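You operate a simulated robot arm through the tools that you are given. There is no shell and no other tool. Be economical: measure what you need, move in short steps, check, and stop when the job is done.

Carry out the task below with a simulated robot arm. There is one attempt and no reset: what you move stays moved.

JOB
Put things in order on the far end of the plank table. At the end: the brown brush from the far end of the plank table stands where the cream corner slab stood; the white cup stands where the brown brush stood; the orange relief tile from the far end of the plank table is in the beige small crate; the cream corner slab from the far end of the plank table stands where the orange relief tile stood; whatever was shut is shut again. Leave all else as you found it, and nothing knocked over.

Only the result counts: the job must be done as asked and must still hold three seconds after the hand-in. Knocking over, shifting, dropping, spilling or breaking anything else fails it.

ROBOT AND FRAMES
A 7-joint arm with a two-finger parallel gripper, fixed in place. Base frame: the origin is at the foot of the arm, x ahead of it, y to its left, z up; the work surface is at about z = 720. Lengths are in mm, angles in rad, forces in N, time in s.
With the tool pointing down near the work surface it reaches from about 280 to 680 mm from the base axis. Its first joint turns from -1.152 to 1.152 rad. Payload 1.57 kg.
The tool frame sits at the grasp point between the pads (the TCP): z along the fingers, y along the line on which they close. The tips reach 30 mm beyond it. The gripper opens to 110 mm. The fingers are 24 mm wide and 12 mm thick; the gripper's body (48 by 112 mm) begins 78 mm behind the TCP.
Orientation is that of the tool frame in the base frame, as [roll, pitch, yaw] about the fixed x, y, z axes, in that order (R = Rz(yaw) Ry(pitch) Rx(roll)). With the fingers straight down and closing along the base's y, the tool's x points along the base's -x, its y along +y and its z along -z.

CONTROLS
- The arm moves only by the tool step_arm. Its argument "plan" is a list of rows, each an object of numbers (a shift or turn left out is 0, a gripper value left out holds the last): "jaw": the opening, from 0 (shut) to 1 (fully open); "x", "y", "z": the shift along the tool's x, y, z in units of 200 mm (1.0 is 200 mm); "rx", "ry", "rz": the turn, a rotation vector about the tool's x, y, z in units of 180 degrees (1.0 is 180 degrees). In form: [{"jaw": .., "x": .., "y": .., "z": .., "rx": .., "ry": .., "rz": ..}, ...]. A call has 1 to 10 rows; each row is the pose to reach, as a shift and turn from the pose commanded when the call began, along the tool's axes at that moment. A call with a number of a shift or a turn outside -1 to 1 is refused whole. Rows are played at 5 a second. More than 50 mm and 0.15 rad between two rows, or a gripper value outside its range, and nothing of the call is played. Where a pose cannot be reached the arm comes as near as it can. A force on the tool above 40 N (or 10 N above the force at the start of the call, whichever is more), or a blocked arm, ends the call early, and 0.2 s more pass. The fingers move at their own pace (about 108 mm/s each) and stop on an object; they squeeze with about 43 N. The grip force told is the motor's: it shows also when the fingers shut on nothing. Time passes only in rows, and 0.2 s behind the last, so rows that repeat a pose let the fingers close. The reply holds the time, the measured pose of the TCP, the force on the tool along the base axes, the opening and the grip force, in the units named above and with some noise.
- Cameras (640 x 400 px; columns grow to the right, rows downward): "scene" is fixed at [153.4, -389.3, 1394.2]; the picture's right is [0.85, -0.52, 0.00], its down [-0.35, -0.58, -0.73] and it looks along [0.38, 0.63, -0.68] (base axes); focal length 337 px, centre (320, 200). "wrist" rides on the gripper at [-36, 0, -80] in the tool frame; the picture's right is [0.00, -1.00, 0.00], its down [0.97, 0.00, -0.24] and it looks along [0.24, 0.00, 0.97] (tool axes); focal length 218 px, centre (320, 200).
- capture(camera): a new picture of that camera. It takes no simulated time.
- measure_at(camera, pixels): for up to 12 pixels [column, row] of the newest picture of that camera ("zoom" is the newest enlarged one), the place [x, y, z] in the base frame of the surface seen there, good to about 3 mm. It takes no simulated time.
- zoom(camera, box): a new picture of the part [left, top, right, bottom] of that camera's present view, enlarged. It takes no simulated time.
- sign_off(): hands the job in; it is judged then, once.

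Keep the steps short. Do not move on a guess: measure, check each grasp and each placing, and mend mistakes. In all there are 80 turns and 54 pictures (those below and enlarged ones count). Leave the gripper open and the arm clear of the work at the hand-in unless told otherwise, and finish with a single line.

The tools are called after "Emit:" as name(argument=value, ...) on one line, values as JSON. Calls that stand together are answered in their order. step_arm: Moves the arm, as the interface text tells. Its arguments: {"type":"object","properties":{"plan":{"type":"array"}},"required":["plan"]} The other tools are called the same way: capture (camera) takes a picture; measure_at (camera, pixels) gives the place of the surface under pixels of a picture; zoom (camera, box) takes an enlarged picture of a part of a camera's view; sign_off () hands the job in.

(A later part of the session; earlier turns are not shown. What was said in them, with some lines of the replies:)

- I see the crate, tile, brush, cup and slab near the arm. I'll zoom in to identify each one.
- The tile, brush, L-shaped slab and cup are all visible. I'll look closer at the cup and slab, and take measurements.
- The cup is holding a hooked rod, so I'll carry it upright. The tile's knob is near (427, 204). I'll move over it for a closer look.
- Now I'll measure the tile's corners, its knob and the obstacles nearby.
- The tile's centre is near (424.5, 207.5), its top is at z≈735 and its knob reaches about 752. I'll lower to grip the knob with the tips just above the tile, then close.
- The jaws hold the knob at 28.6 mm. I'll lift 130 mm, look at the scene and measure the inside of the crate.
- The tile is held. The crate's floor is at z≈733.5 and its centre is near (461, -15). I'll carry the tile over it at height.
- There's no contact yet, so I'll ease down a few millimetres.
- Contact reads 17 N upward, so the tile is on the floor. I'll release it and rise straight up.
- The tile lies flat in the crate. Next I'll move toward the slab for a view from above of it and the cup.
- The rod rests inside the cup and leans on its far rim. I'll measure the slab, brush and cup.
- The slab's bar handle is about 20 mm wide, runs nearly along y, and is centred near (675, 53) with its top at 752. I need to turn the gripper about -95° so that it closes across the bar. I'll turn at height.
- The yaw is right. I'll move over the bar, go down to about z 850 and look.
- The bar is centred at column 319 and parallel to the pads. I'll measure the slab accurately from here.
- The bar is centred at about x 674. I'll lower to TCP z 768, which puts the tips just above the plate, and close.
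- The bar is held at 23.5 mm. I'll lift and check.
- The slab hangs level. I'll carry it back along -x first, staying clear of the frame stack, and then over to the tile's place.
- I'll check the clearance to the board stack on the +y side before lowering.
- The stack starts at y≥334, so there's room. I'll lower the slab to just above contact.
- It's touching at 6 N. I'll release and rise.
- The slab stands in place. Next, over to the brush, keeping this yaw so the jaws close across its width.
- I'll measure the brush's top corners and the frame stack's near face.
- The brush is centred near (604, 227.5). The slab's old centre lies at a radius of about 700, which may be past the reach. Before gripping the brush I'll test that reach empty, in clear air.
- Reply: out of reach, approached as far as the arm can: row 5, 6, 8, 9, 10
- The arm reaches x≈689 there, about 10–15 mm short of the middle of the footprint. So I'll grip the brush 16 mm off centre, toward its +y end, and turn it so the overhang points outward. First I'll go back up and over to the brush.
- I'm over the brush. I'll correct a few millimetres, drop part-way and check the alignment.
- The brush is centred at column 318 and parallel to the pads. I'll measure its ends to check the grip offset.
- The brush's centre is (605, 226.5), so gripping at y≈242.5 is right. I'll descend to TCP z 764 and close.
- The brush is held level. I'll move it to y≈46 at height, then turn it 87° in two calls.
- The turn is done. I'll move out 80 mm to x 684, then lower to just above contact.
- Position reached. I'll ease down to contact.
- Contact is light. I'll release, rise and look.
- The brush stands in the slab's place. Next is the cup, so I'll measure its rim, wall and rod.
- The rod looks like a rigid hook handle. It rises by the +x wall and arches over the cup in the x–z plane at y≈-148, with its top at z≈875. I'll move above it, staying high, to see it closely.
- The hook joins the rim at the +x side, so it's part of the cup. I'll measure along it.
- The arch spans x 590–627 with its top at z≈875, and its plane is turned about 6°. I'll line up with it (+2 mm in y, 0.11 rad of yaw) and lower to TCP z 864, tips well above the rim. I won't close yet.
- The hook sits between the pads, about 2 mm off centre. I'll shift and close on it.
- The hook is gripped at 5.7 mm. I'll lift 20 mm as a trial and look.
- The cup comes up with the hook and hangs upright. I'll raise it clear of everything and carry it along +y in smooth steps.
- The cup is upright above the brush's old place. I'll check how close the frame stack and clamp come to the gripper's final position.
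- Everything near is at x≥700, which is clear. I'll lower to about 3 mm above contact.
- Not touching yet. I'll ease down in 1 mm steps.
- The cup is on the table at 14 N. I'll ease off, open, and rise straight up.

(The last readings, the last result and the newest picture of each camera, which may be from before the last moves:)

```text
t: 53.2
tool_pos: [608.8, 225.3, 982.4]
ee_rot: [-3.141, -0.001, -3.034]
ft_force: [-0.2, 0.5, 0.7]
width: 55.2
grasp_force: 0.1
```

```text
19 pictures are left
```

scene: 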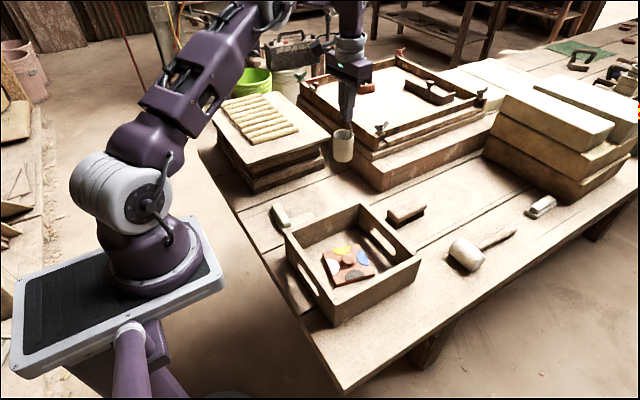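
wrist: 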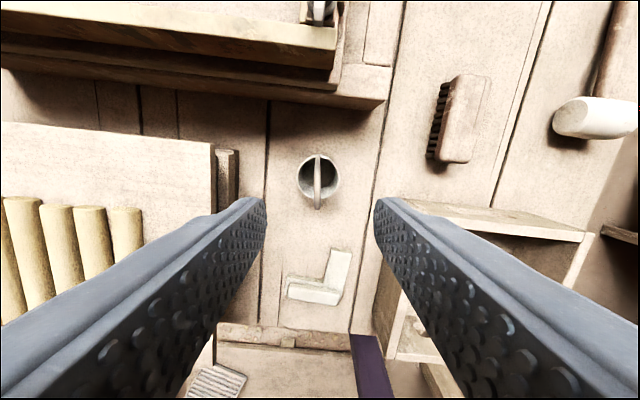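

The cup stands free. I'll retreat to about the start pose with the jaw open and verify all the positions.

Emit:
measure_at(camera="wrist", pixels=[[299, 180], [341, 178], [319, 155], [290, 278], [337, 304], [330, 250], [352, 252], [289, 297], [470, 77], [452, 160], [440, 115], [488, 118]])

Emit:
step_arm(plan=[{"jaw": 1, "x": 0.15, "y": -0.1}, {"x": 0.3, "y": -0.25}, {"x": 0.45, "y": -0.4}, {"x": 0.6, "y": -0.55}, {"x": 0.75, "y": -0.65}, {"x": 0.75, "y": -0.65}])

Emit:
capture(camera="scene")

```text
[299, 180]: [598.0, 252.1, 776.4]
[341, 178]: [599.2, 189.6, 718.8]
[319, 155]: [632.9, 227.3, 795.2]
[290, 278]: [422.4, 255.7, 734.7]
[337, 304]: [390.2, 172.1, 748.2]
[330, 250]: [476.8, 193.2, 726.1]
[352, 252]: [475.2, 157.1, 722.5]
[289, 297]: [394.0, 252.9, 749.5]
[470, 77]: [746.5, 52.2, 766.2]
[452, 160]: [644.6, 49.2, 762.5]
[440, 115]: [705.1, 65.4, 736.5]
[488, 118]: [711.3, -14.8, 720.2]
```

```text
t: 54.6
tool_pos: [473.0, 81.4, 982.5]
ee_rot: [-3.14, 0.0, -3.032]
ft_force: [-0.3, -1.5, 0.1]
width: 110.2
grasp_force: 0.0
```

```text
18 pictures are left
```

scene: 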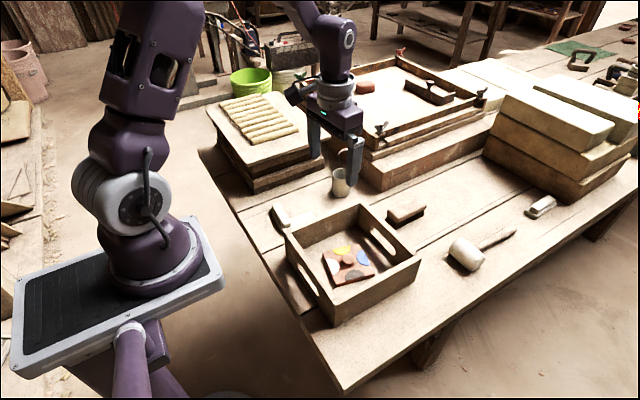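

Brush centre is about (697, 47), the cup about (606, 227), and the slab covers the tile's old spot. The tile lies in the crate, nothing else has moved, and nothing was shut at the start. Handing in.

Emit:
sign_off()

```text
The job is handed in.
```

I handed the job in: the brush is where the slab stood (long side turned about 90°, because the spot was at the edge of reach), the cup is where the brush stood, the slab is where the tile stood, and the tile is in the crate.
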